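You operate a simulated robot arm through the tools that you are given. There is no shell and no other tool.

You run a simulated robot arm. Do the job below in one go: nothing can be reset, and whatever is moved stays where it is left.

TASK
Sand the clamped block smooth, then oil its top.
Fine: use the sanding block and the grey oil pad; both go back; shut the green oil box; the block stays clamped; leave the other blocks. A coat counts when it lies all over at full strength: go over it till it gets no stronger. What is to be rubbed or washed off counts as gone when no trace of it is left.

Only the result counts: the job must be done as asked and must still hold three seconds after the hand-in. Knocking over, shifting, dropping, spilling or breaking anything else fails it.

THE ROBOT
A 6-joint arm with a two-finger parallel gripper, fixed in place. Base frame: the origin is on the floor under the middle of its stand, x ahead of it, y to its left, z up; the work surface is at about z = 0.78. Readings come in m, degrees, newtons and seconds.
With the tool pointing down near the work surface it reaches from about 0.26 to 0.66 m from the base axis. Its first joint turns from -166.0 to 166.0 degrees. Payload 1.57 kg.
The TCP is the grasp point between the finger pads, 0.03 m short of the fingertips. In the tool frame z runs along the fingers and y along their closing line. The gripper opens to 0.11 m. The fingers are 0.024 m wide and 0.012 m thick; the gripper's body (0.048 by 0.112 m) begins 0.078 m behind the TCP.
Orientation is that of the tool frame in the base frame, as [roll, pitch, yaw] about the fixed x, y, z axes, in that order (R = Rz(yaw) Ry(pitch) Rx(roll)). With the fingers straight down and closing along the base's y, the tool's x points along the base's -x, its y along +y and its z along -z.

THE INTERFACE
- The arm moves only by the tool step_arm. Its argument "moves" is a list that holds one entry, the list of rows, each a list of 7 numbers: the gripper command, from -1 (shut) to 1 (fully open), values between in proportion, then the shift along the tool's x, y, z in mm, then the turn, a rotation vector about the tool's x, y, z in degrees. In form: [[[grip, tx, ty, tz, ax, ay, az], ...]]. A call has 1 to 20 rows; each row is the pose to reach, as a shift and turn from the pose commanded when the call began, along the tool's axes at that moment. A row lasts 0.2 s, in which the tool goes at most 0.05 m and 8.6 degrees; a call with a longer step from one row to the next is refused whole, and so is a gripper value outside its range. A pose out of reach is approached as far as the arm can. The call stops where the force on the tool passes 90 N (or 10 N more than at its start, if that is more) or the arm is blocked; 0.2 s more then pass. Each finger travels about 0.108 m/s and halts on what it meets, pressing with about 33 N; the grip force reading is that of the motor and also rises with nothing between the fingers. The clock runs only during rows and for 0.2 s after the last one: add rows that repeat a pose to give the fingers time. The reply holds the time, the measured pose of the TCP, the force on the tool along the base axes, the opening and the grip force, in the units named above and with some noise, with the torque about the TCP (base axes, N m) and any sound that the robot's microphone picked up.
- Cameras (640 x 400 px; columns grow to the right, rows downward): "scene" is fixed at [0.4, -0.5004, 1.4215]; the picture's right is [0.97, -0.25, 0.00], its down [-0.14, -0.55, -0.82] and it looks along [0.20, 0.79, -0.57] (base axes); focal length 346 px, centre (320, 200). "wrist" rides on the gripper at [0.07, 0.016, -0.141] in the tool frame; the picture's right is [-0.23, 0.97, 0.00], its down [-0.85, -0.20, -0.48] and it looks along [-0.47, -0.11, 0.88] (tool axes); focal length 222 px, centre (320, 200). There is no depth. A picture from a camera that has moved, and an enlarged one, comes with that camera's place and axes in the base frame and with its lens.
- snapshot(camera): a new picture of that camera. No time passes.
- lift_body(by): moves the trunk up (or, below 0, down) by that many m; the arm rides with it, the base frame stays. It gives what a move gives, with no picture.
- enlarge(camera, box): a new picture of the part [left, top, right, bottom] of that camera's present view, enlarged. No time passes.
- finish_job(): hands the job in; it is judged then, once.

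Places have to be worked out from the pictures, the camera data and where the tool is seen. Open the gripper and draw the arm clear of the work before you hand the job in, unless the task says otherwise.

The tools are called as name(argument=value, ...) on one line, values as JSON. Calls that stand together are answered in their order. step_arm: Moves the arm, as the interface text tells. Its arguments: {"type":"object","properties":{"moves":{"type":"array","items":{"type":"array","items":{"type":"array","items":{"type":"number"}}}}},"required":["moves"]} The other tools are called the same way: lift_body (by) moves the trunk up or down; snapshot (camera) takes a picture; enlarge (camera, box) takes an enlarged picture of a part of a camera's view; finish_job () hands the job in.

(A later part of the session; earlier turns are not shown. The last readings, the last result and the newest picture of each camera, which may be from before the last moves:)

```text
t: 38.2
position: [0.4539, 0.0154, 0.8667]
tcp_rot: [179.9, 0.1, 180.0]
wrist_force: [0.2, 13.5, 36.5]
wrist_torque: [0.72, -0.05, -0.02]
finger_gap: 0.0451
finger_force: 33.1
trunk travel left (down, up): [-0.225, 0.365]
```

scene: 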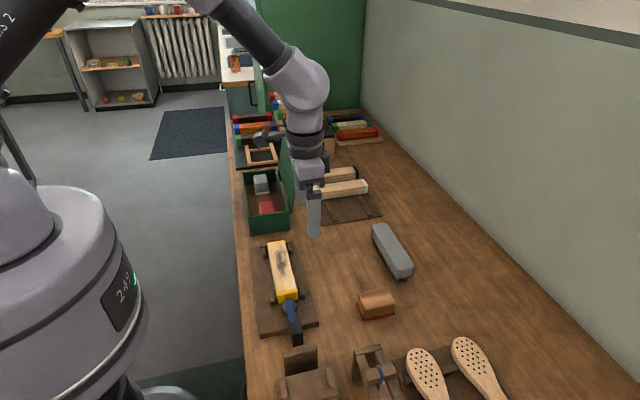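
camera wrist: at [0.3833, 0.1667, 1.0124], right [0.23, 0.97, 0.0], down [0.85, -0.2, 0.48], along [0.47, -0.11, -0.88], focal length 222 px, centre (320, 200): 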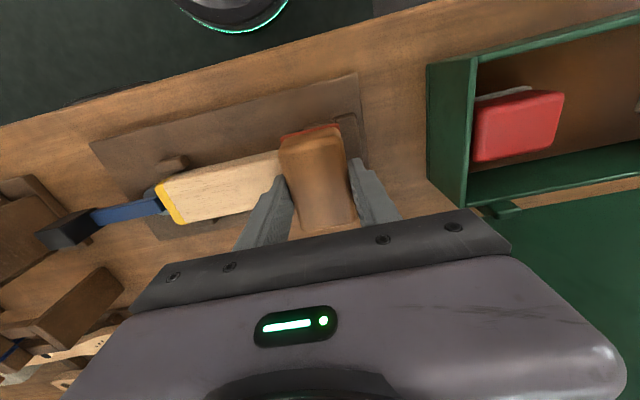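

Force is 36 N at this end, so I lift off and move to the earlier viewpoint for a comparison picture.

step_arm(moves=[[[-1, 0, 0, -20, 0, 0, 0], [-1, 0, 0, -60, 0, 0, 0], [-1, -12, 10, -75, 0, 0, 0], [-1, -24, 20, -90, 0, 0, 0], [-1, -36, 30, -105, 0, 0, 0], [-1, -48, 42, -120, 0, 0, 0], [-1, -63, 53, -133, 0, 0, 0], [-1, -63, 53, -133, 0, 0, 0], [-1, -63, 53, -133, 0, 0, 0]]])

enlarge(camera="wrist", box=[190, 10, 430, 160])

enlarge(camera="scene", box=[230, 220, 430, 345])

```text
t: 40.2
position: [0.517, 0.0691, 1.0001]
tcp_rot: [-180.0, -0.1, -180.0]
wrist_force: [-0.7, -0.1, -0.3]
wrist_torque: [0.01, 0.02, 0.0]
finger_gap: 0.045
finger_force: 32.4
trunk travel left (down, up): [-0.225, 0.365]
```

```text
2.67 times, centred on (310, 85) of wrist
camera zoom: at [0.4472, 0.0844, 1.1425], right [0.23, 0.97, 0.0], down [0.85, -0.2, 0.48], along [0.47, -0.11, -0.88], focal length 592 px, centre (347, 507)
```

zoom: 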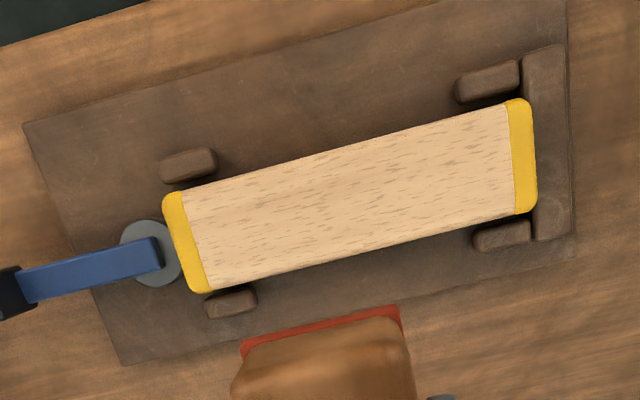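

```text
3.20 times, centred on (330, 282) of scene
camera zoom: at [0.4, -0.5004, 1.4215], right [0.97, -0.25, 0.0], down [-0.14, -0.55, -0.82], along [0.2, 0.79, -0.57], focal length 1108 px, centre (288, -64)
```

zoom: 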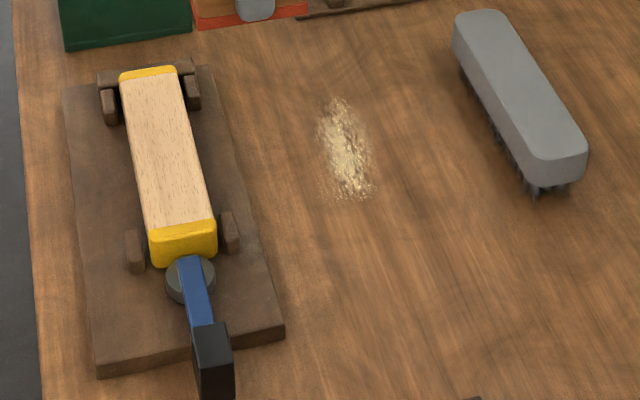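

enlarge(camera="wrist", box=[245, 40, 395, 130])

enlarge(camera="scene", box=[262, 235, 302, 305])

snapshot(camera="scene")

```text
4.27 times, centred on (320, 85) of wrist
camera zoom: at [0.4472, 0.0844, 1.1425], right [0.23, 0.97, 0.0], down [0.85, -0.2, 0.48], along [0.47, -0.11, -0.88], focal length 948 px, centre (320, 691)
```

zoom: 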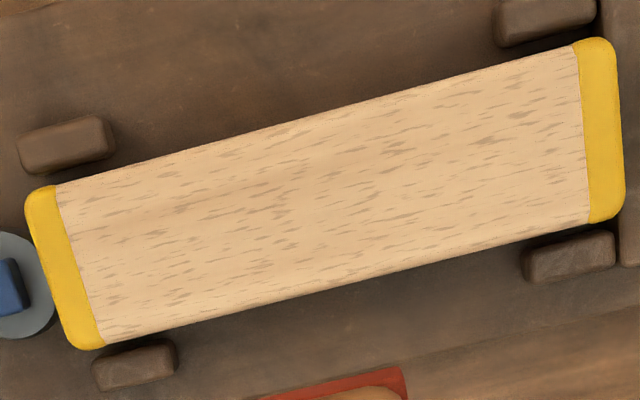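

```text
5.71 times, centred on (282, 270) of scene
camera zoom: at [0.4, -0.5004, 1.4215], right [0.97, -0.25, 0.0], down [-0.14, -0.55, -0.82], along [0.2, 0.79, -0.57], focal length 1978 px, centre (537, -200)
```

zoom: 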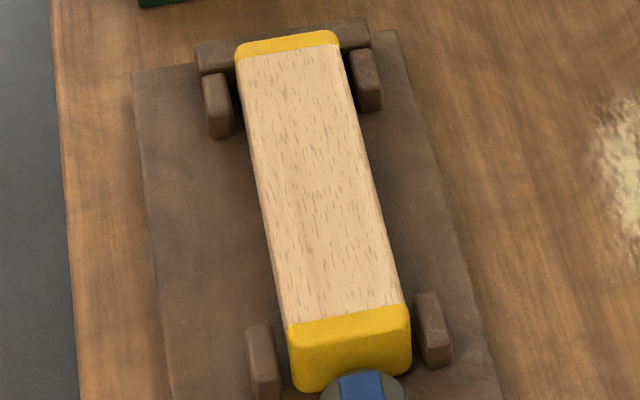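

```text
taken
```

scene: 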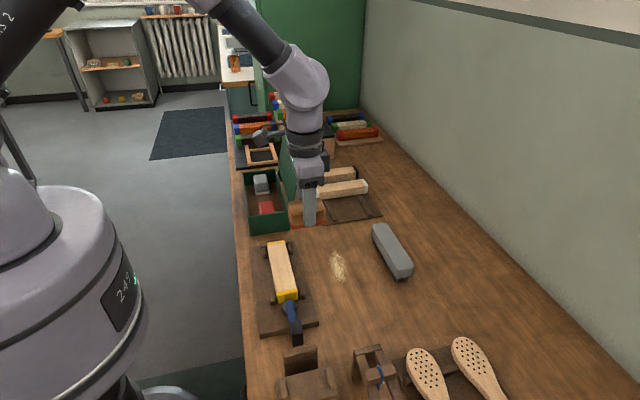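

The mark is gone and the remaining flecks look like uniform grain. To confirm, I compare with the grain of the spare blocks seen from here.

enlarge(camera="wrist", box=[480, 120, 640, 250])

snapshot(camera="wrist")

```text
3.08 times, centred on (560, 185) of wrist
camera zoom: at [0.4472, 0.0844, 1.1425], right [0.23, 0.97, 0.0], down [0.85, -0.2, 0.48], along [0.47, -0.11, -0.88], focal length 684 px, centre (-418, 246)
```

zoom: 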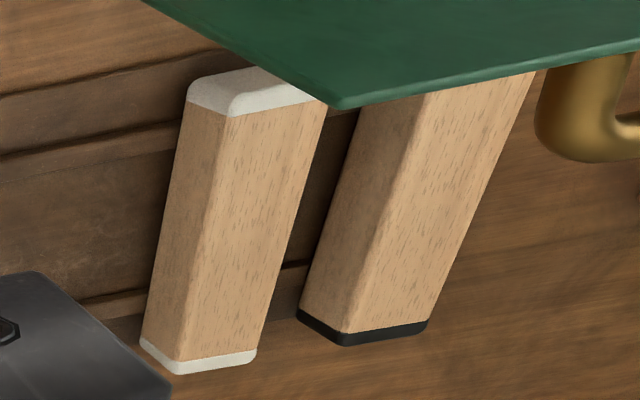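

```text
taken
camera wrist: at [0.4472, 0.0844, 1.1425], right [0.23, 0.97, 0.0], down [0.85, -0.2, 0.48], along [0.47, -0.11, -0.88], focal length 222 px, centre (320, 200)
```

wrist: 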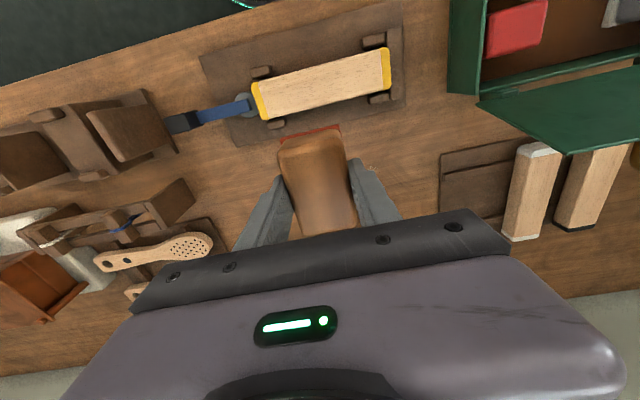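

The spare blocks show the same grain flecks, so the sanding is done. I carry the sanding block back over its original spot at about (0.641, -0.056).

step_arm(moves=[[[-1, -24, -24, 10, 0, 0, 0], [-1, -49, -49, 25, 0, 0, 0], [-1, -73, -74, 40, 0, 0, 0], [-1, -98, -99, 55, 0, 0, 0], [-1, -124, -125, 70, 0, 0, 0], [-1, -124, -125, 70, 0, 0, 0], [-1, -124, -125, 70, 0, 0, 0], [-1, -124, -125, 70, 0, 0, 0]]])

enlarge(camera="scene", box=[330, 190, 460, 290])

enlarge(camera="wrist", box=[220, 90, 420, 240])

```text
t: 42.0
position: [0.641, -0.0576, 0.9295]
tcp_rot: [180.0, 0.0, -180.0]
wrist_force: [-0.1, -0.1, -0.9]
wrist_torque: [0.02, -0.04, 0.02]
finger_gap: 0.045
finger_force: 33.0
trunk travel left (down, up): [-0.225, 0.365]
```

```text
4.00 times, centred on (395, 240) of scene
camera zoom: at [0.4, -0.5004, 1.4215], right [0.97, -0.25, 0.0], down [-0.14, -0.55, -0.82], along [0.2, 0.79, -0.57], focal length 1384 px, centre (20, 40)
```

zoom: 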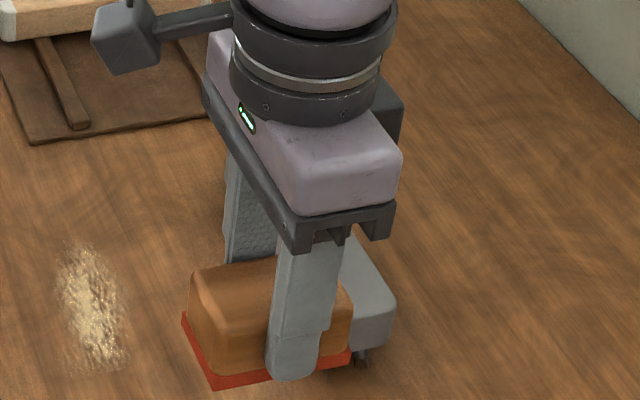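

```text
2.67 times, centred on (320, 165) of wrist
camera zoom: at [0.5717, -0.0421, 1.071], right [0.23, 0.97, 0.0], down [0.85, -0.2, 0.48], along [0.47, -0.11, -0.88], focal length 592 px, centre (320, 293)
```

zoom: 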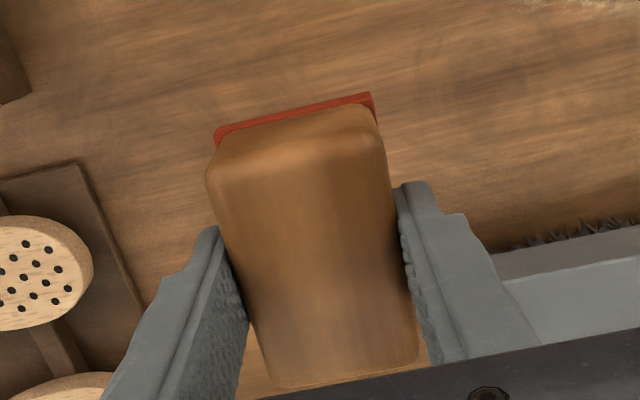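

The block is level in the grip, its bottom about 36 mm below the TCP. I lower it to just above the bench, nudging y by +1.5 mm, then creep to contact.

step_arm(moves=[[[-1, 0, 1.5, 30, 0, 0, 0], [-1, 0, 1.5, 60, 0, 0, 0], [-1, 0, 1.5, 85, 0, 0, 0], [-1, 0, 1.5, 100, 0, 0, 0], [-1, 0, 1.5, 105, 0, 0, 0], [-1, 0, 1.5, 107, 0, 0, 0], [-1, 0, 1.5, 107, 0, 0, 0]]])

enlarge(camera="scene", box=[345, 270, 409, 325])

```text
t: 43.6
position: [0.64, -0.055, 0.822]
tcp_rot: [180.0, 0.0, 179.9]
wrist_force: [0.4, 0.3, -0.8]
wrist_torque: [0.0, 0.01, 0.0]
finger_gap: 0.0453
finger_force: 32.6
trunk travel left (down, up): [-0.225, 0.365]
```

```text
7.27 times, centred on (377, 298) of scene
camera zoom: at [0.4, -0.5004, 1.4215], right [0.97, -0.25, 0.0], down [-0.14, -0.55, -0.82], along [0.2, 0.79, -0.57], focal length 2517 px, centre (-94, -509)
```

zoom: 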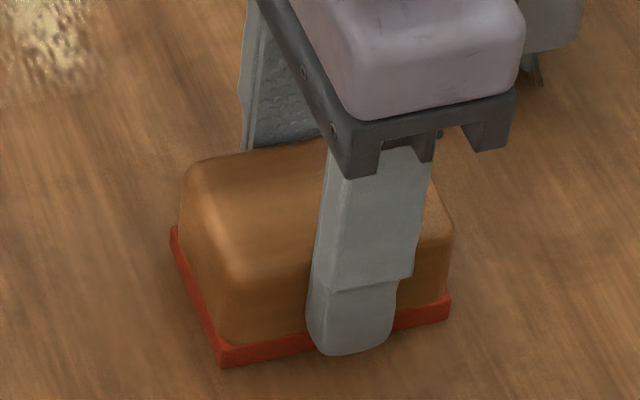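

The block is right above its starting spot. I creep down until it touches.

step_arm(moves=[[[-1, 0, 0, 2, 0, 0, 0], [-1, 0, 0, 3, 0, 0, 0], [-1, 0, 0, 4, 0, 0, 0], [-1, 0, 0, 4, 0, 0, 0]]])

```text
t: 44.6
position: [0.641, -0.055, 0.8203]
tcp_rot: [-180.0, 0.1, 180.0]
wrist_force: [0.4, 0.0, -1.7]
wrist_torque: [0.01, -0.01, 0.01]
finger_gap: 0.045
finger_force: 32.9
trunk travel left (down, up): [-0.225, 0.365]
```

step_arm(moves=[[[-1, 0, 0, 1, 0, 0, 0], [-1, 0, 0, 2, 0, 0, 0], [-1, 0, 0, 2, 0, 0, 0]]])

enlarge(camera="scene", box=[345, 280, 409, 325])

```text
t: 45.4
position: [0.6411, -0.0552, 0.82]
tcp_rot: [180.0, 0.0, -180.0]
wrist_force: [1.9, 4.8, 12.5]
wrist_torque: [0.19, -0.02, -0.02]
finger_gap: 0.0452
finger_force: 32.8
trunk travel left (down, up): [-0.225, 0.365]
```

```text
8.89 times, centred on (377, 302) of scene
camera zoom: at [0.4, -0.5004, 1.4215], right [0.97, -0.25, 0.0], down [-0.14, -0.55, -0.82], along [0.2, 0.79, -0.57], focal length 3077 px, centre (-187, -711)
```

zoom: 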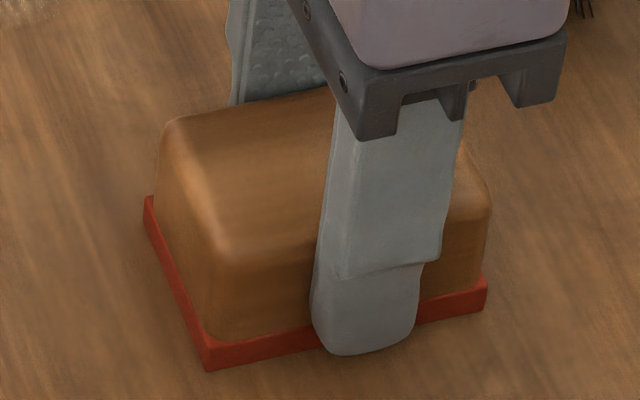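

It rests on the bench within about 2 mm of its original outline. I ease off the pressure, open the gripper, and rise straight up.

step_arm(moves=[[[-1, 1, 0, -0.5, 0, 0, 0], [-0.1, 1, 0, -0.5, 0, 0, 0], [0.3, 1, 0, -0.5, 0, 0, 0], [1, 1, 0, -0.5, 0, 0, 0], [1, 1, 0, -0.5, 0, 0, 0], [1, 1, 0, -20, 0, 0, 0], [1, 1, 0, -60, 0, 0, 0], [1, 1, 0, -100, 0, 0, 0], [1, 1, 0, -130, 0, 0, 0]]])

enlarge(camera="scene", box=[345, 280, 409, 325])

snapshot(camera="wrist")

```text
t: 47.4
position: [0.641, -0.0553, 0.9499]
tcp_rot: [180.0, -0.1, 180.0]
wrist_force: [0.6, 0.5, -0.1]
wrist_torque: [0.01, -0.04, -0.02]
finger_gap: 0.1099
finger_force: 0.0
trunk travel left (down, up): [-0.225, 0.365]
```

```text
8.89 times, centred on (377, 302) of scene
camera zoom: at [0.4, -0.5004, 1.4215], right [0.97, -0.25, 0.0], down [-0.14, -0.55, -0.82], along [0.2, 0.79, -0.57], focal length 3077 px, centre (-187, -711)
```

zoom: 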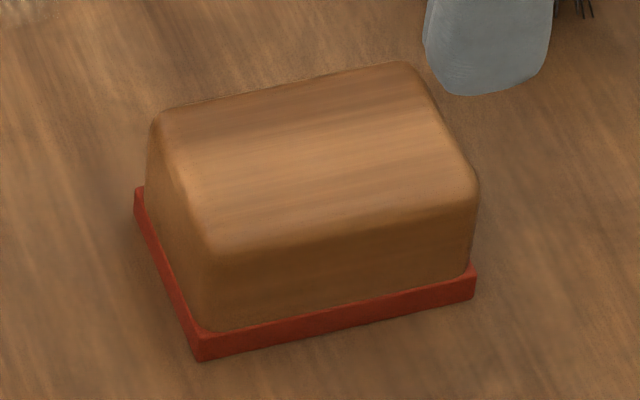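

```text
taken
camera wrist: at [0.5715, -0.0408, 1.0913], right [0.23, 0.97, 0.0], down [0.86, -0.2, 0.48], along [0.47, -0.11, -0.88], focal length 222 px, centre (320, 200)
```

wrist: 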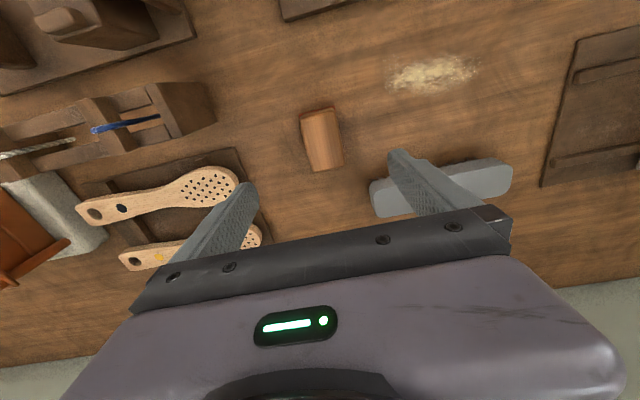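

The sanding block is back (about 4 mm off its old outline). Next I head for the oil box, going first to (0.45, 0.15, 1.05), clear of the lid.

step_arm(moves=[[[1, 27, 29, -15, 0, 0, 0], [1, 54, 58, -30, 0, 0, 0], [1, 81, 87, -45, 0, 0, 0], [1, 108, 116, -60, 0, 0, 0], [1, 135, 145, -75, 0, 0, 0], [1, 162, 175, -90, 0, 0, 0], [1, 190, 205, -100, 0, 0, 0], [1, 190, 240, -100, 0, 0, 0], [1, 190, 280, -100, 0, 0, 0], [1, 190, 320, -100, 0, 0, 0], [1, 190, 360, -100, 0, 0, 0], [1, 190, 400, -100, 0, 0, 0], [1, 190, 440, -100, 0, 0, 0], [1, 190, 440, -100, 0, 0, 0], [1, 190, 440, -100, 0, 0, 0]]])

snapshot(camera="wrist")

snapshot(camera="scene")

```text
t: 50.6
position: [0.4528, 0.3867, 1.0509]
tcp_rot: [180.0, 0.0, 179.9]
wrist_force: [-0.1, -0.4, 0.2]
wrist_torque: [0.01, 0.02, 0.04]
finger_gap: 0.11
finger_force: 0.0
trunk travel left (down, up): [-0.225, 0.365]
```

```text
taken
camera wrist: at [0.3832, 0.4014, 1.1928], right [0.23, 0.97, 0.0], down [0.85, -0.2, 0.48], along [0.47, -0.11, -0.88], focal length 222 px, centre (320, 200)
```

wrist: 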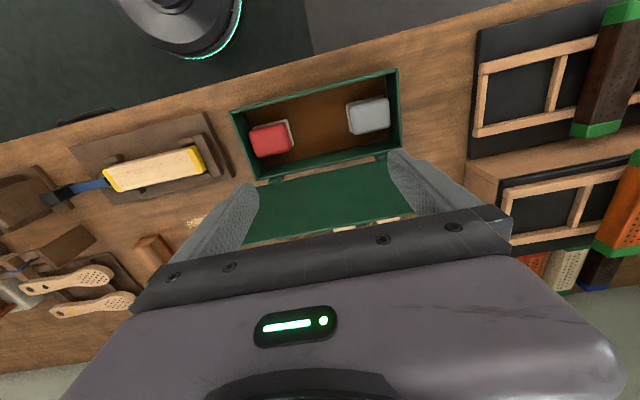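

```text
taken
```

scene: 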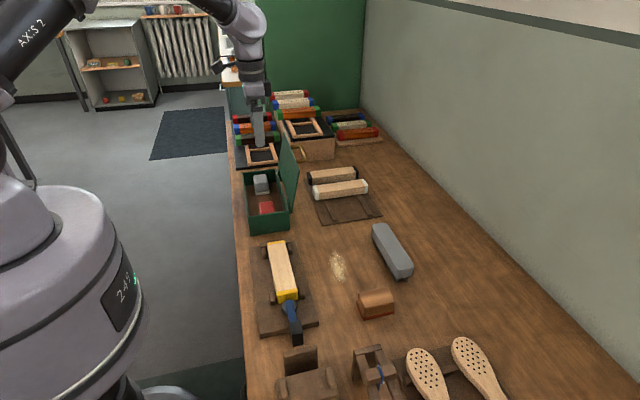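

enlarge(camera="wrist", box=[225, 65, 415, 185])

enlarge(camera="scene", box=[235, 130, 315, 240])

enlarge(camera="wrist", box=[330, 75, 410, 165])

```text
3.33 times, centred on (320, 125) of wrist
camera zoom: at [0.3832, 0.4014, 1.1928], right [0.23, 0.97, 0.0], down [0.85, -0.2, 0.48], along [0.47, -0.11, -0.88], focal length 740 px, centre (320, 450)
```

zoom: 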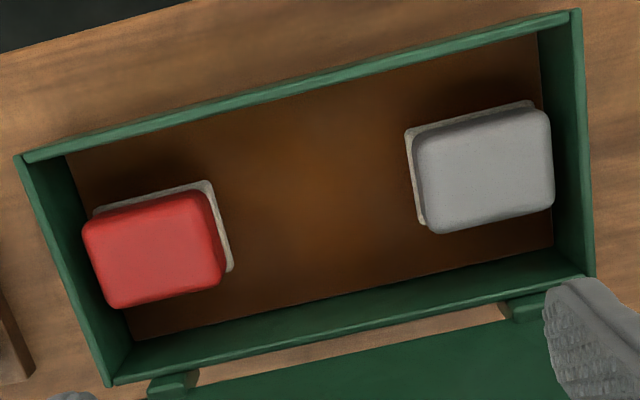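

```text
3.64 times, centred on (275, 185) of scene
camera zoom: at [0.4, -0.5004, 1.4215], right [0.97, -0.25, 0.0], down [-0.14, -0.55, -0.82], along [0.2, 0.79, -0.57], focal length 1259 px, centre (484, 254)
```

zoom: 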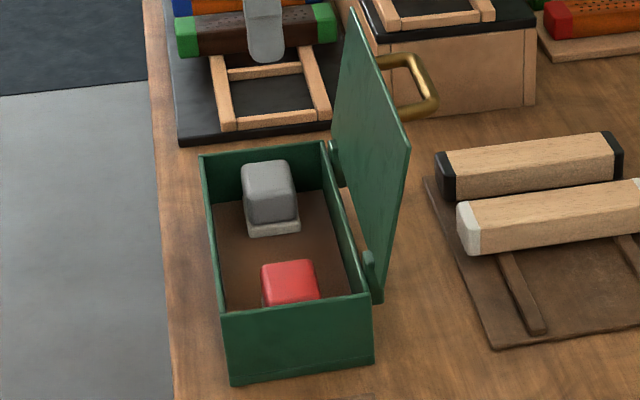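

```text
4.44 times, centred on (370, 120) of wrist
camera zoom: at [0.3832, 0.4014, 1.1928], right [0.23, 0.97, 0.0], down [0.85, -0.2, 0.48], along [0.47, -0.11, -0.88], focal length 987 px, centre (98, 556)
```

zoom: 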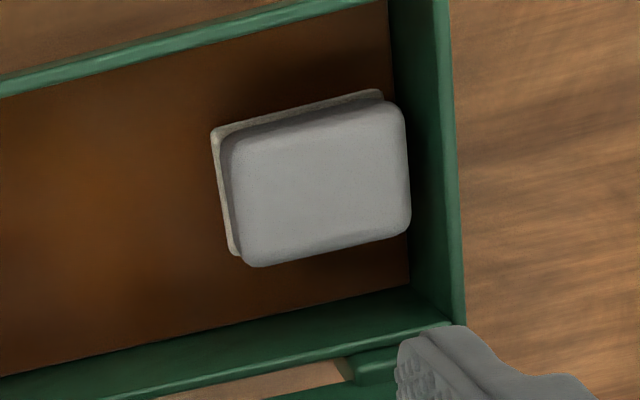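

The grey pad triangulates to about x 0.430–0.476, y 0.434–0.497, handle top near z≈0.845. It sits close to the far wall, so I will grip it across x. I move above it, turning the tool 90° and setting the gap to about 0.06.

step_arm(moves=[[[0.6, 0, 7, 0, 0, 0, -8.2], [0.3, 0, 14, 0, 0, 0, -16.4], [0.1, 0, 21, 0, 0, 0, -24.6], [0.1, 0, 28, 0, 0, 0, -32.8], [0.1, 0, 35, 0, 0, 0, -41], [0.1, 0, 42, 0, 0, 0, -49.2], [0.1, 0, 49, 0, 0, 0, -57.4], [0.1, 0, 56, 0, 0, 0, -65.6], [0.1, 0, 63, 0, 0, 0, -73.8], [0.1, 0, 70, 0, 0, 0, -82], [0.1, 0, 79, 0, 0, 0, -90], [0.1, 0, 79, 0, 0, 0, -90], [0.1, 0, 79, 0, 0, 0, -90]]])

snapshot(camera="wrist")

snapshot(camera="scene")

```text
t: 53.4
position: [0.4522, 0.4644, 1.0488]
tcp_rot: [-180.0, 0.0, -90.1]
wrist_force: [0.7, 0.5, -0.3]
wrist_torque: [-0.01, 0.0, 0.0]
finger_gap: 0.0608
finger_force: 0.1
trunk travel left (down, up): [-0.225, 0.365]
```

```text
taken
camera wrist: at [0.4365, 0.3935, 1.19], right [-0.97, 0.23, 0.0], down [0.2, 0.86, 0.48], along [0.11, 0.47, -0.88], focal length 222 px, centre (320, 200)
```

wrist: 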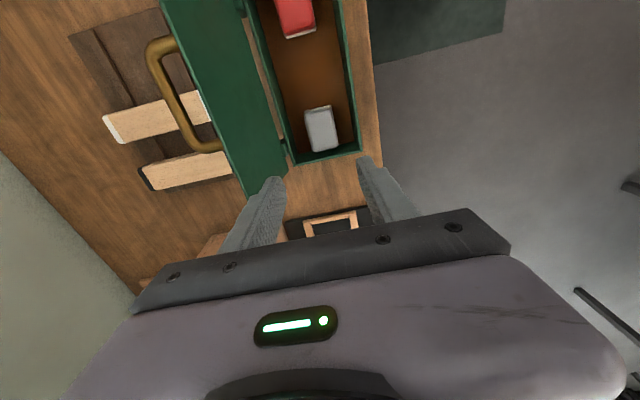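

```text
taken
```

scene: 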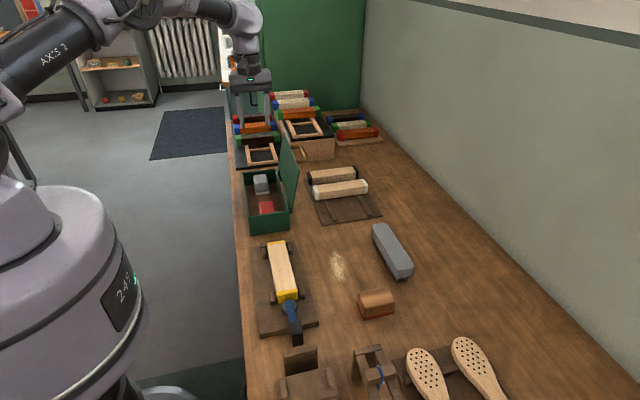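

The rotation worked. I enlarge the wrist view to refine the pad's place and the clearance to the box walls and lid.

enlarge(camera="wrist", box=[230, 70, 390, 180])

enlarge(camera="scene", box=[225, 70, 315, 240])

```text
3.64 times, centred on (310, 125) of wrist
camera zoom: at [0.4365, 0.3935, 1.19], right [-0.97, 0.23, 0.0], down [0.2, 0.86, 0.48], along [0.11, 0.47, -0.88], focal length 808 px, centre (356, 473)
```

zoom: 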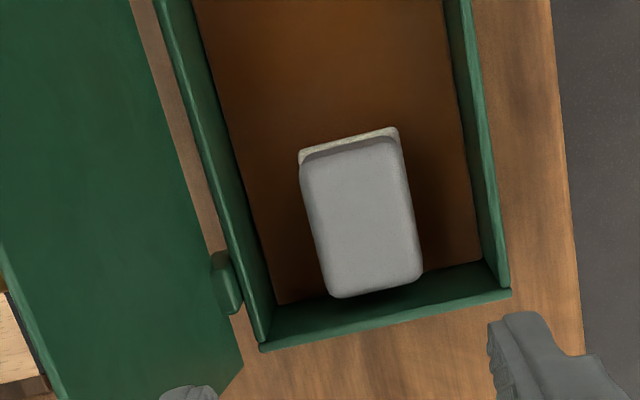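

```text
2.35 times, centred on (270, 155) of scene
camera zoom: at [0.4, -0.5004, 1.4215], right [0.97, -0.25, 0.0], down [-0.14, -0.55, -0.82], along [0.2, 0.79, -0.57], focal length 814 px, centre (438, 306)
```

zoom: 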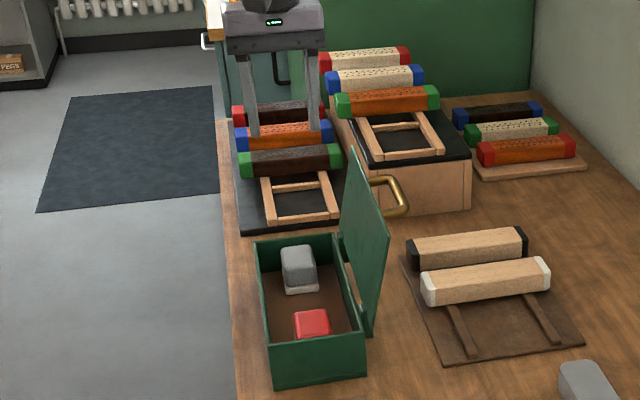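

The pad centre refines to about (0.449, 0.463), and the box interior spans x ≈ 0.400–0.497. I set the gap to 0.055, align, and descend to about z = 0.93 (tips still above the handle) for a check.

step_arm(moves=[[[0, 1.4, 3, 25, 0, 0, 0], [0, 1.4, 3, 50, 0, 0, 0], [0, 1.4, 3, 75, 0, 0, 0], [0, 1.4, 3, 100, 0, 0, 0], [0, 1.4, 3, 118, 0, 0, 0], [0, 1.4, 3, 118, 0, 0, 0], [0, 1.4, 3, 118, 0, 0, 0]]])

snapshot(camera="wrist")

enlarge(camera="scene", box=[225, 90, 325, 240])

```text
t: 55.0
position: [0.447, 0.4628, 0.9291]
tcp_rot: [179.9, 0.0, -90.0]
wrist_force: [-0.1, -0.1, -0.5]
wrist_torque: [0.02, 0.02, -0.04]
finger_gap: 0.0551
finger_force: 0.1
trunk travel left (down, up): [-0.225, 0.365]
```

```text
taken
camera wrist: at [0.4305, 0.3914, 1.0701], right [-0.97, 0.23, 0.0], down [0.2, 0.85, 0.48], along [0.11, 0.47, -0.88], focal length 222 px, centre (320, 200)
```

wrist: 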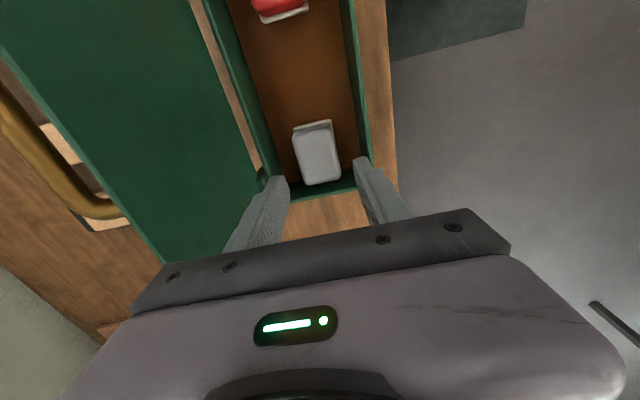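

```text
2.67 times, centred on (275, 165) of scene
camera zoom: at [0.4, -0.5004, 1.4215], right [0.97, -0.25, 0.0], down [-0.14, -0.55, -0.82], along [0.2, 0.79, -0.57], focal length 923 px, centre (440, 293)
```

zoom: 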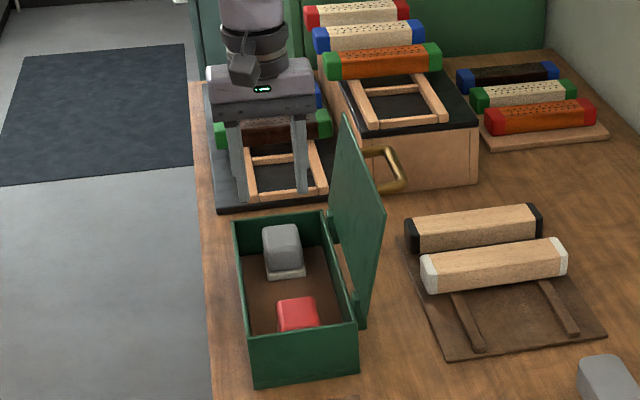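

enlarge(camera="wrist", box=[230, 100, 390, 210])

enlarge(camera="scene", box=[240, 150, 300, 230])

```text
3.64 times, centred on (310, 155) of wrist
camera zoom: at [0.4305, 0.3914, 1.0701], right [-0.97, 0.23, 0.0], down [0.2, 0.85, 0.48], along [0.11, 0.47, -0.88], focal length 808 px, centre (356, 364)
```

zoom: 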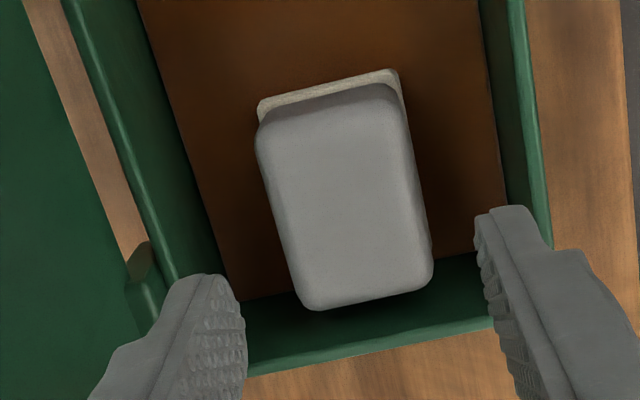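

```text
5.00 times, centred on (270, 190) of scene
camera zoom: at [0.4, -0.5004, 1.4215], right [0.97, -0.25, 0.0], down [-0.14, -0.55, -0.82], along [0.2, 0.79, -0.57], focal length 1731 px, centre (570, 250)
```

zoom: 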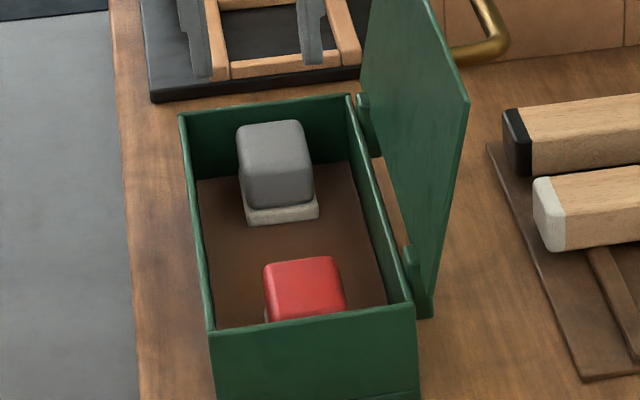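

The pad centre is confirmed at about (0.449, 0.462), with the box floor near z≈0.80 and the handle from z≈0.816 to 0.847. I correct x by 2.5 mm and descend 60 mm.

step_arm(moves=[[[0, 0, -2.5, 15, 0, 0, 0], [0, 0, -2.5, 30, 0, 0, 0], [0, 0, -2.5, 45, 0, 0, 0], [0, 0, -2.5, 55, 0, 0, 0], [0, 0, -2.5, 60, 0, 0, 0], [0, 0, -2.5, 60, 0, 0, 0]]])

enlarge(camera="wrist", box=[220, 110, 420, 240])

enlarge(camera="scene", box=[225, 110, 315, 240])

```text
t: 56.4
position: [0.4487, 0.4624, 0.8692]
tcp_rot: [-180.0, 0.0, -90.0]
wrist_force: [-1.0, 1.1, -0.5]
wrist_torque: [0.04, -0.02, -0.03]
finger_gap: 0.0547
finger_force: 0.0
trunk travel left (down, up): [-0.225, 0.365]
```

```text
3.08 times, centred on (320, 175) of wrist
camera zoom: at [0.4339, 0.3924, 1.0097], right [-0.97, 0.23, 0.0], down [0.2, 0.85, 0.48], along [0.11, 0.47, -0.88], focal length 684 px, centre (320, 277)
```

zoom: 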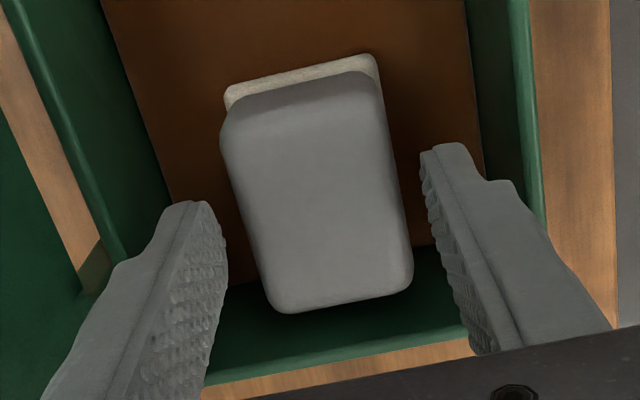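

```text
3.08 times, centred on (270, 175) of scene
camera zoom: at [0.4, -0.5004, 1.4215], right [0.97, -0.25, 0.0], down [-0.14, -0.55, -0.82], along [0.2, 0.79, -0.57], focal length 1065 px, centre (474, 277)
```

zoom: 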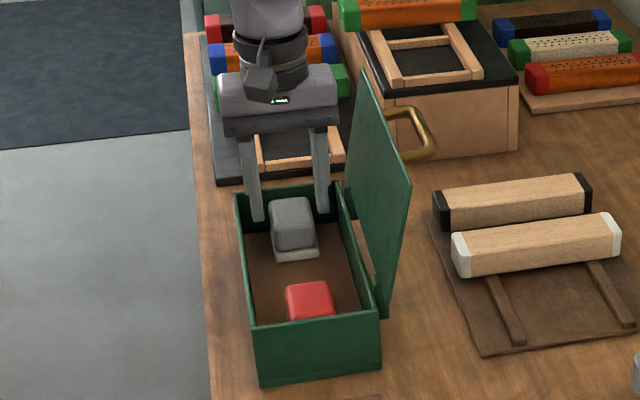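

The fingers straddle the handle inside the box with clearance on both sides. I go down another 20 mm.

step_arm(moves=[[[0, 0, 0, 8, 0, 0, 0], [0, 0, 0, 15, 0, 0, 0], [0, 0, 0, 20, 0, 0, 0], [0, 0, 0, 20, 0, 0, 0]]])

enlarge(camera="wrist", box=[220, 110, 420, 240])

enlarge(camera="scene", box=[240, 150, 300, 220])

```text
t: 57.4
position: [0.4496, 0.4618, 0.8497]
tcp_rot: [180.0, 0.0, -89.9]
wrist_force: [0.4, -0.3, -0.8]
wrist_torque: [0.0, 0.05, -0.02]
finger_gap: 0.0548
finger_force: 0.0
trunk travel left (down, up): [-0.225, 0.365]
```

```text
3.08 times, centred on (320, 175) of wrist
camera zoom: at [0.4349, 0.3908, 0.9899], right [-0.97, 0.23, 0.0], down [0.2, 0.85, 0.48], along [0.11, 0.47, -0.88], focal length 684 px, centre (320, 277)
```

zoom: 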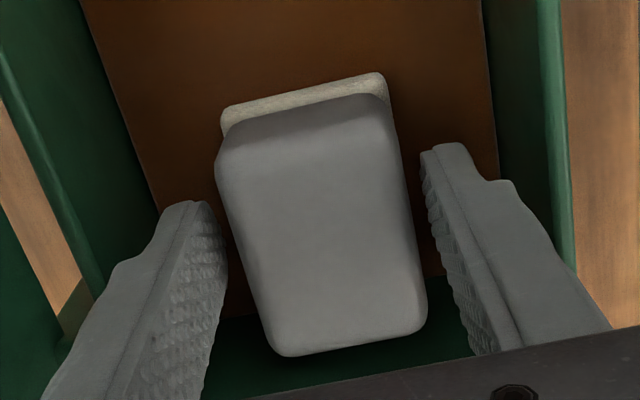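

```text
5.71 times, centred on (270, 185) of scene
camera zoom: at [0.4, -0.5004, 1.4215], right [0.97, -0.25, 0.0], down [-0.14, -0.55, -0.82], along [0.2, 0.79, -0.57], focal length 1978 px, centre (606, 286)
```

zoom: 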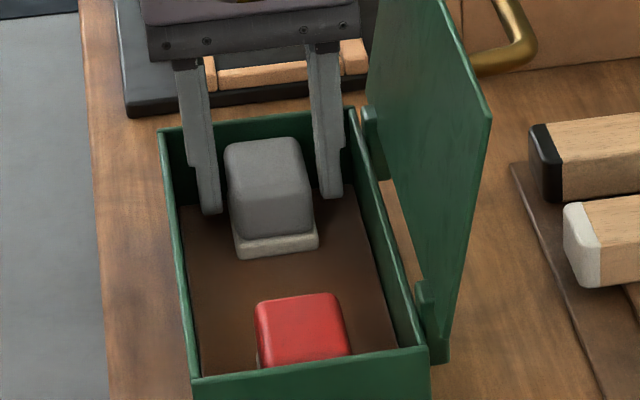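

Both fingers are beside the handle with the tips above the felt. Closing.

step_arm(moves=[[[-1, 0, 0, 0, 0, 0, 0], [-1, 0, 0, 0, 0, 0, 0], [-1, 0, 0, 0, 0, 0, 0], [-1, 0, 0, 0, 0, 0, 0]]])

enlarge(camera="scene", box=[240, 150, 300, 220])

```text
t: 58.4
position: [0.4507, 0.4625, 0.8481]
tcp_rot: [179.9, 0.1, -90.0]
wrist_force: [0.7, -0.6, 0.2]
wrist_torque: [-0.01, -0.02, 0.0]
finger_gap: 0.0449
finger_force: 32.8
trunk travel left (down, up): [-0.225, 0.365]
```

```text
5.71 times, centred on (270, 185) of scene
camera zoom: at [0.4, -0.5004, 1.4215], right [0.97, -0.25, 0.0], down [-0.14, -0.55, -0.82], along [0.2, 0.79, -0.57], focal length 1978 px, centre (606, 286)
```

zoom: 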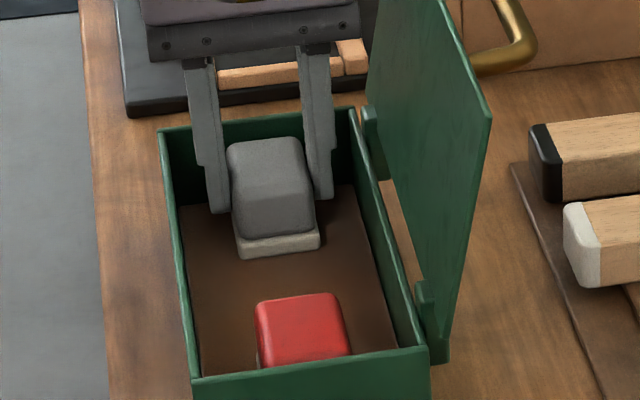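

The pad is gripped (gap 0.045, 33 N). I lift it straight up out of the box.

step_arm(moves=[[[-1, 0, 0, -15, 0, 0, 0], [-1, 0, 0, -35, 0, 0, 0], [-1, 0, 0, -65, 0, 0, 0], [-1, 0, 0, -95, 0, 0, 0], [-1, 0, 0, -125, 0, 0, 0], [-1, 0, 0, -125, 0, 0, 0]]])

snapshot(camera="scene")

enlarge(camera="wrist", box=[220, 90, 420, 240])

```text
t: 59.8
position: [0.4534, 0.4627, 0.9739]
tcp_rot: [-179.9, 0.0, -90.0]
wrist_force: [0.8, 0.6, -1.0]
wrist_torque: [0.0, -0.02, -0.02]
finger_gap: 0.0449
finger_force: 33.3
trunk travel left (down, up): [-0.225, 0.365]
```

```text
taken
```

scene: 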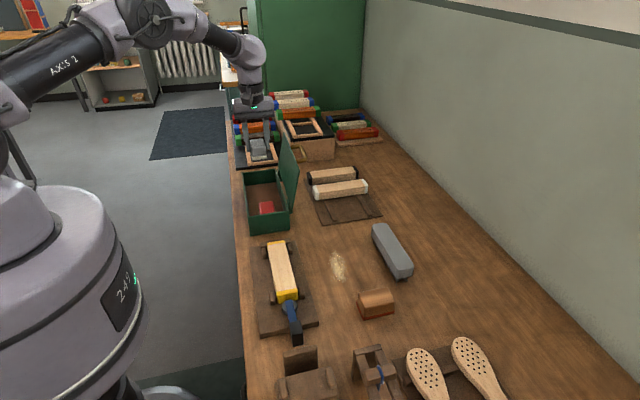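

```text
2.67 times, centred on (320, 165) of wrist
camera zoom: at [0.4369, 0.3907, 1.1158], right [-0.97, 0.23, 0.0], down [0.2, 0.86, 0.48], along [0.11, 0.47, -0.88], focal length 592 px, centre (320, 293)
```

zoom: 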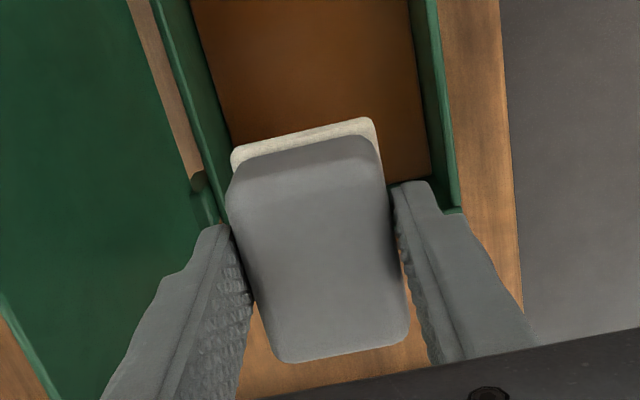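

Pad is out of the box. I carry it along −y to above the middle of the clamped block.

step_arm(moves=[[[-1, 30, 0, 0, 0, 0, 0], [-1, 70, 0, 0, 0, 0, 0], [-1, 112, 0, 0, 0, 0, 0], [-1, 154, 0, 0, 0, 0, 0], [-1, 196, 0, 0, 0, 0, 0], [-1, 238, 0, 0, 0, 0, 0], [-1, 280, -1, 0, 0, 0, 0], [-1, 320, -2, 0, 0, 0, 0], [-1, 350, -2.5, 0, 0, 0, 0], [-1, 378, -2.5, 0, 0, 0, 0], [-1, 378, -2.5, 0, 0, 0, 0], [-1, 378, -2.5, 0, 0, 0, 0]]])

snapshot(camera="wrist")

enlarge(camera="scene", box=[220, 180, 360, 310])

```text
t: 62.4
position: [0.4518, 0.0835, 0.9747]
tcp_rot: [-180.0, 0.1, -90.0]
wrist_force: [-0.2, -1.1, -0.9]
wrist_torque: [0.0, 0.03, 0.01]
finger_gap: 0.0449
finger_force: 33.0
trunk travel left (down, up): [-0.225, 0.365]
```

```text
taken
camera wrist: at [0.4359, 0.0131, 1.1157], right [-0.97, 0.23, 0.0], down [0.2, 0.85, 0.48], along [0.11, 0.47, -0.88], focal length 222 px, centre (320, 200)
```

wrist: 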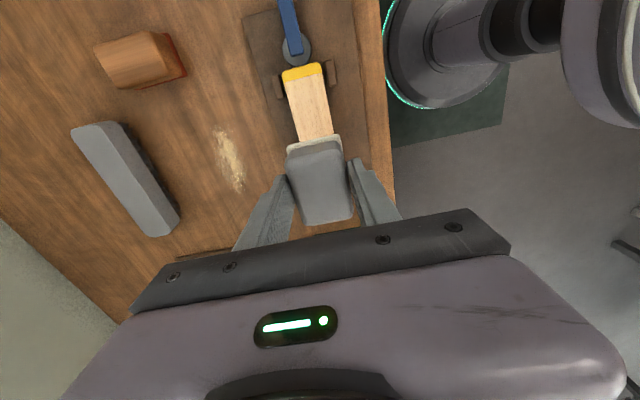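

```text
3.08 times, centred on (290, 245) of scene
camera zoom: at [0.4, -0.5004, 1.4215], right [0.97, -0.25, 0.0], down [-0.14, -0.55, -0.82], along [0.2, 0.79, -0.57], focal length 1065 px, centre (412, 62)
```

zoom: 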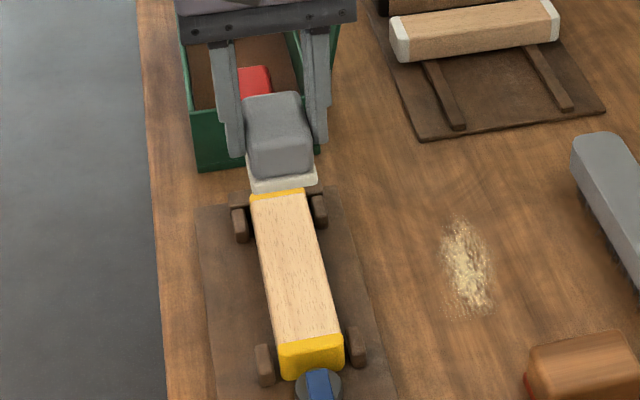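

Pad is above the block, bottom near z≈0.929. I shift x by +3 mm and lower 85 mm, stopping just above the wood.

step_arm(moves=[[[-1, 0, -3, 20, 0, 0, 0], [-1, 0, -3, 45, 0, 0, 0], [-1, 0, -3, 65, 0, 0, 0], [-1, 0, -3, 80, 0, 0, 0], [-1, 0, -3, 86, 0, 0, 0], [-1, 0, -3, 86, 0, 0, 0], [-1, 0, -3, 86, 0, 0, 0]]])

enlarge(camera="wrist", box=[220, 50, 420, 240])

enlarge(camera="scene", box=[240, 220, 340, 310])

```text
t: 64.0
position: [0.4557, 0.0862, 0.8909]
tcp_rot: [-180.0, 0.0, -90.0]
wrist_force: [0.1, -0.5, 0.0]
wrist_torque: [-0.02, -0.01, 0.04]
finger_gap: 0.0452
finger_force: 33.1
trunk travel left (down, up): [-0.225, 0.365]
```

```text
2.11 times, centred on (320, 145) of wrist
camera zoom: at [0.4398, 0.015, 1.0318], right [-0.97, 0.23, 0.0], down [0.2, 0.85, 0.48], along [0.11, 0.47, -0.88], focal length 468 px, centre (320, 316)
```

zoom: 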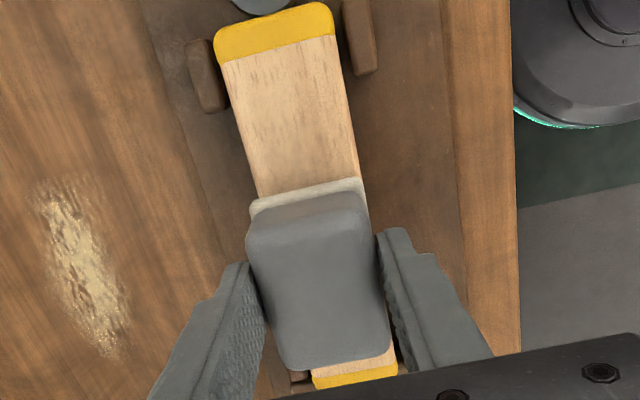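

```text
4.44 times, centred on (290, 265) of scene
camera zoom: at [0.4, -0.5004, 1.4215], right [0.97, -0.25, 0.0], down [-0.14, -0.55, -0.82], along [0.2, 0.79, -0.57], focal length 1538 px, centre (453, -89)
```

zoom: 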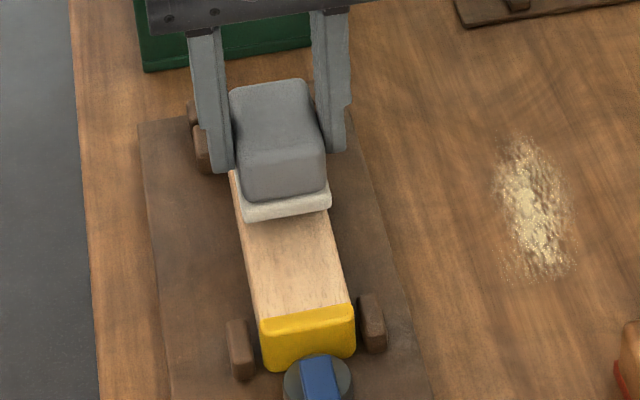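

Aligned with the block in x. I creep down toward contact.

step_arm(moves=[[[-1, 0, 0, 5, 0, 0, 0], [-1, 0, 0, 9, 0, 0, 0], [-1, 0, 0, 11, 0, 0, 0], [-1, 0, 0, 12, 0, 0, 0], [-1, 0, 0, 12, 0, 0, 0]]])

```text
t: 65.2
position: [0.4564, 0.0857, 0.8776]
tcp_rot: [180.0, 0.0, -90.0]
wrist_force: [0.4, -0.4, -0.3]
wrist_torque: [0.02, 0.02, -0.03]
finger_gap: 0.0449
finger_force: 33.1
trunk travel left (down, up): [-0.225, 0.365]
```

step_arm(moves=[[[-1, 0, 0, 1, 0, 0, 0], [-1, 0, 0, 2, 0, 0, 0], [-1, 0, 0, 2, 0, 0, 0]]])

```text
t: 66.0
position: [0.457, 0.0849, 0.8772]
tcp_rot: [-179.8, 0.1, -89.9]
wrist_force: [1.4, -2.0, 32.8]
wrist_torque: [-0.19, 0.06, 0.01]
finger_gap: 0.0451
finger_force: 33.5
trunk travel left (down, up): [-0.225, 0.365]
```

Contact, but 33 N; I back off about 1 mm and stroke to the far end and back to the near end.

step_arm(moves=[[[-1, 0, 0, -1, 0, 0, 0], [-1, -12, 0, -1, 0, 0, 0], [-1, -24, 0, -1, 0, 0, 0], [-1, -36, 0, -1, 0, 0, 0], [-1, -48, 0, -1, 0, 0, 0], [-1, -56, 0, -1, 0, 0, 0], [-1, -56, 0, -1, 0, 0, 0]]])

enlarge(camera="scene", box=[240, 220, 340, 310])

enlarge(camera="wrist", box=[220, 50, 420, 240])

```text
t: 67.6
position: [0.4563, 0.1398, 0.877]
tcp_rot: [-179.9, 0.1, -90.1]
wrist_force: [2.8, -10.0, 28.8]
wrist_torque: [-0.46, -0.04, -0.02]
finger_gap: 0.0454
finger_force: 32.2
trunk travel left (down, up): [-0.225, 0.365]
```

```text
4.44 times, centred on (290, 265) of scene
camera zoom: at [0.4, -0.5004, 1.4215], right [0.97, -0.25, 0.0], down [-0.14, -0.55, -0.82], along [0.2, 0.79, -0.57], focal length 1538 px, centre (453, -89)
```

zoom: 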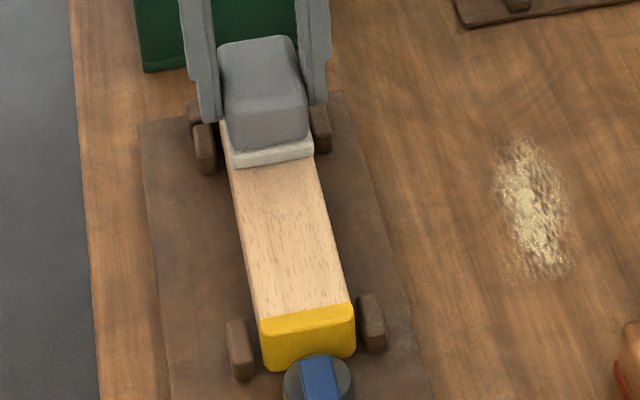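

```text
2.11 times, centred on (320, 145) of wrist
camera zoom: at [0.4392, 0.0692, 1.0173], right [-0.97, 0.23, 0.0], down [0.2, 0.85, 0.48], along [0.11, 0.47, -0.88], focal length 468 px, centre (320, 316)
```

zoom: 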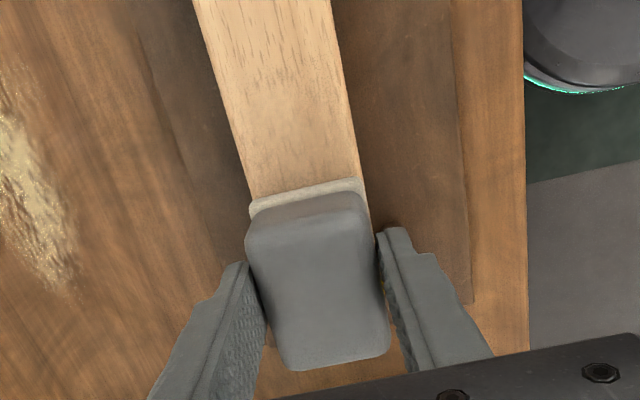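

The pad slides well at 29 N; I ease off 0.6 mm more and stroke to the near end.

step_arm(moves=[[[-1, 0, 0, -0.6, 0, 0, 0], [-1, 13, 0, -0.6, 0, 0, 0], [-1, 26, 0, -0.6, 0, 0, 0], [-1, 39, 0, -0.6, 0, 0, 0], [-1, 52, 0, -0.6, 0, 0, 0], [-1, 65, 0, -0.6, 0, 0, 0], [-1, 78, 0, -0.6, 0, 0, 0], [-1, 91, 0, -0.6, 0, 0, 0], [-1, 104, 0, -0.6, 0, 0, 0], [-1, 115, 0, -0.6, 0, 0, 0], [-1, 115, 0, -0.6, 0, 0, 0]]])

enlarge(camera="scene", box=[240, 220, 340, 310])

enlarge(camera="wrist", box=[220, 50, 420, 240])

```text
t: 70.0
position: [0.4573, 0.025, 0.8764]
tcp_rot: [180.0, 0.0, -90.0]
wrist_force: [-0.8, 1.0, 7.7]
wrist_torque: [0.37, 0.03, 0.05]
finger_gap: 0.045
finger_force: 33.2
trunk travel left (down, up): [-0.225, 0.365]
```

```text
4.44 times, centred on (290, 265) of scene
camera zoom: at [0.4, -0.5004, 1.4215], right [0.97, -0.25, 0.0], down [-0.14, -0.55, -0.82], along [0.2, 0.79, -0.57], focal length 1538 px, centre (453, -89)
```

zoom: 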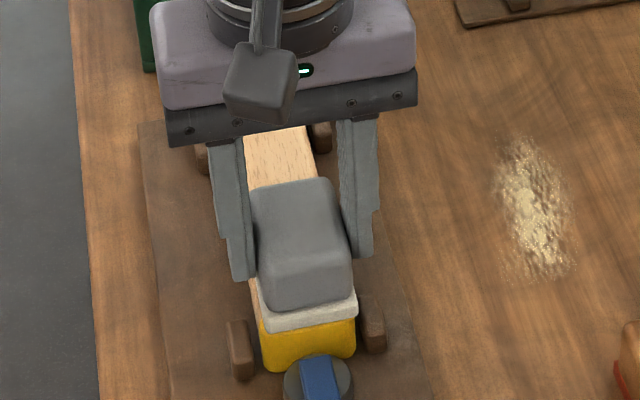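

```text
2.11 times, centred on (320, 145) of wrist
camera zoom: at [0.4407, -0.0461, 1.0177], right [-0.97, 0.23, 0.0], down [0.2, 0.85, 0.48], along [0.11, 0.47, -0.88], focal length 468 px, centre (320, 316)
```

zoom: 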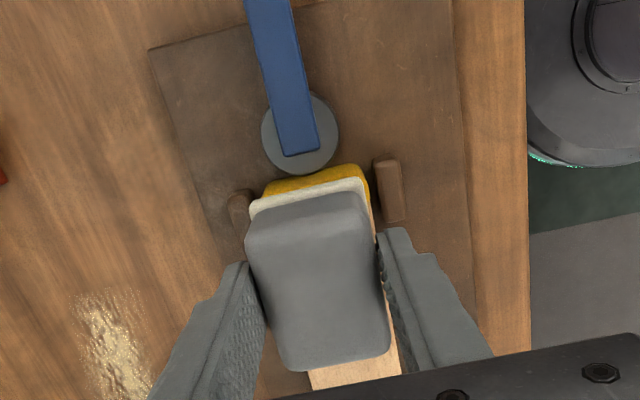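

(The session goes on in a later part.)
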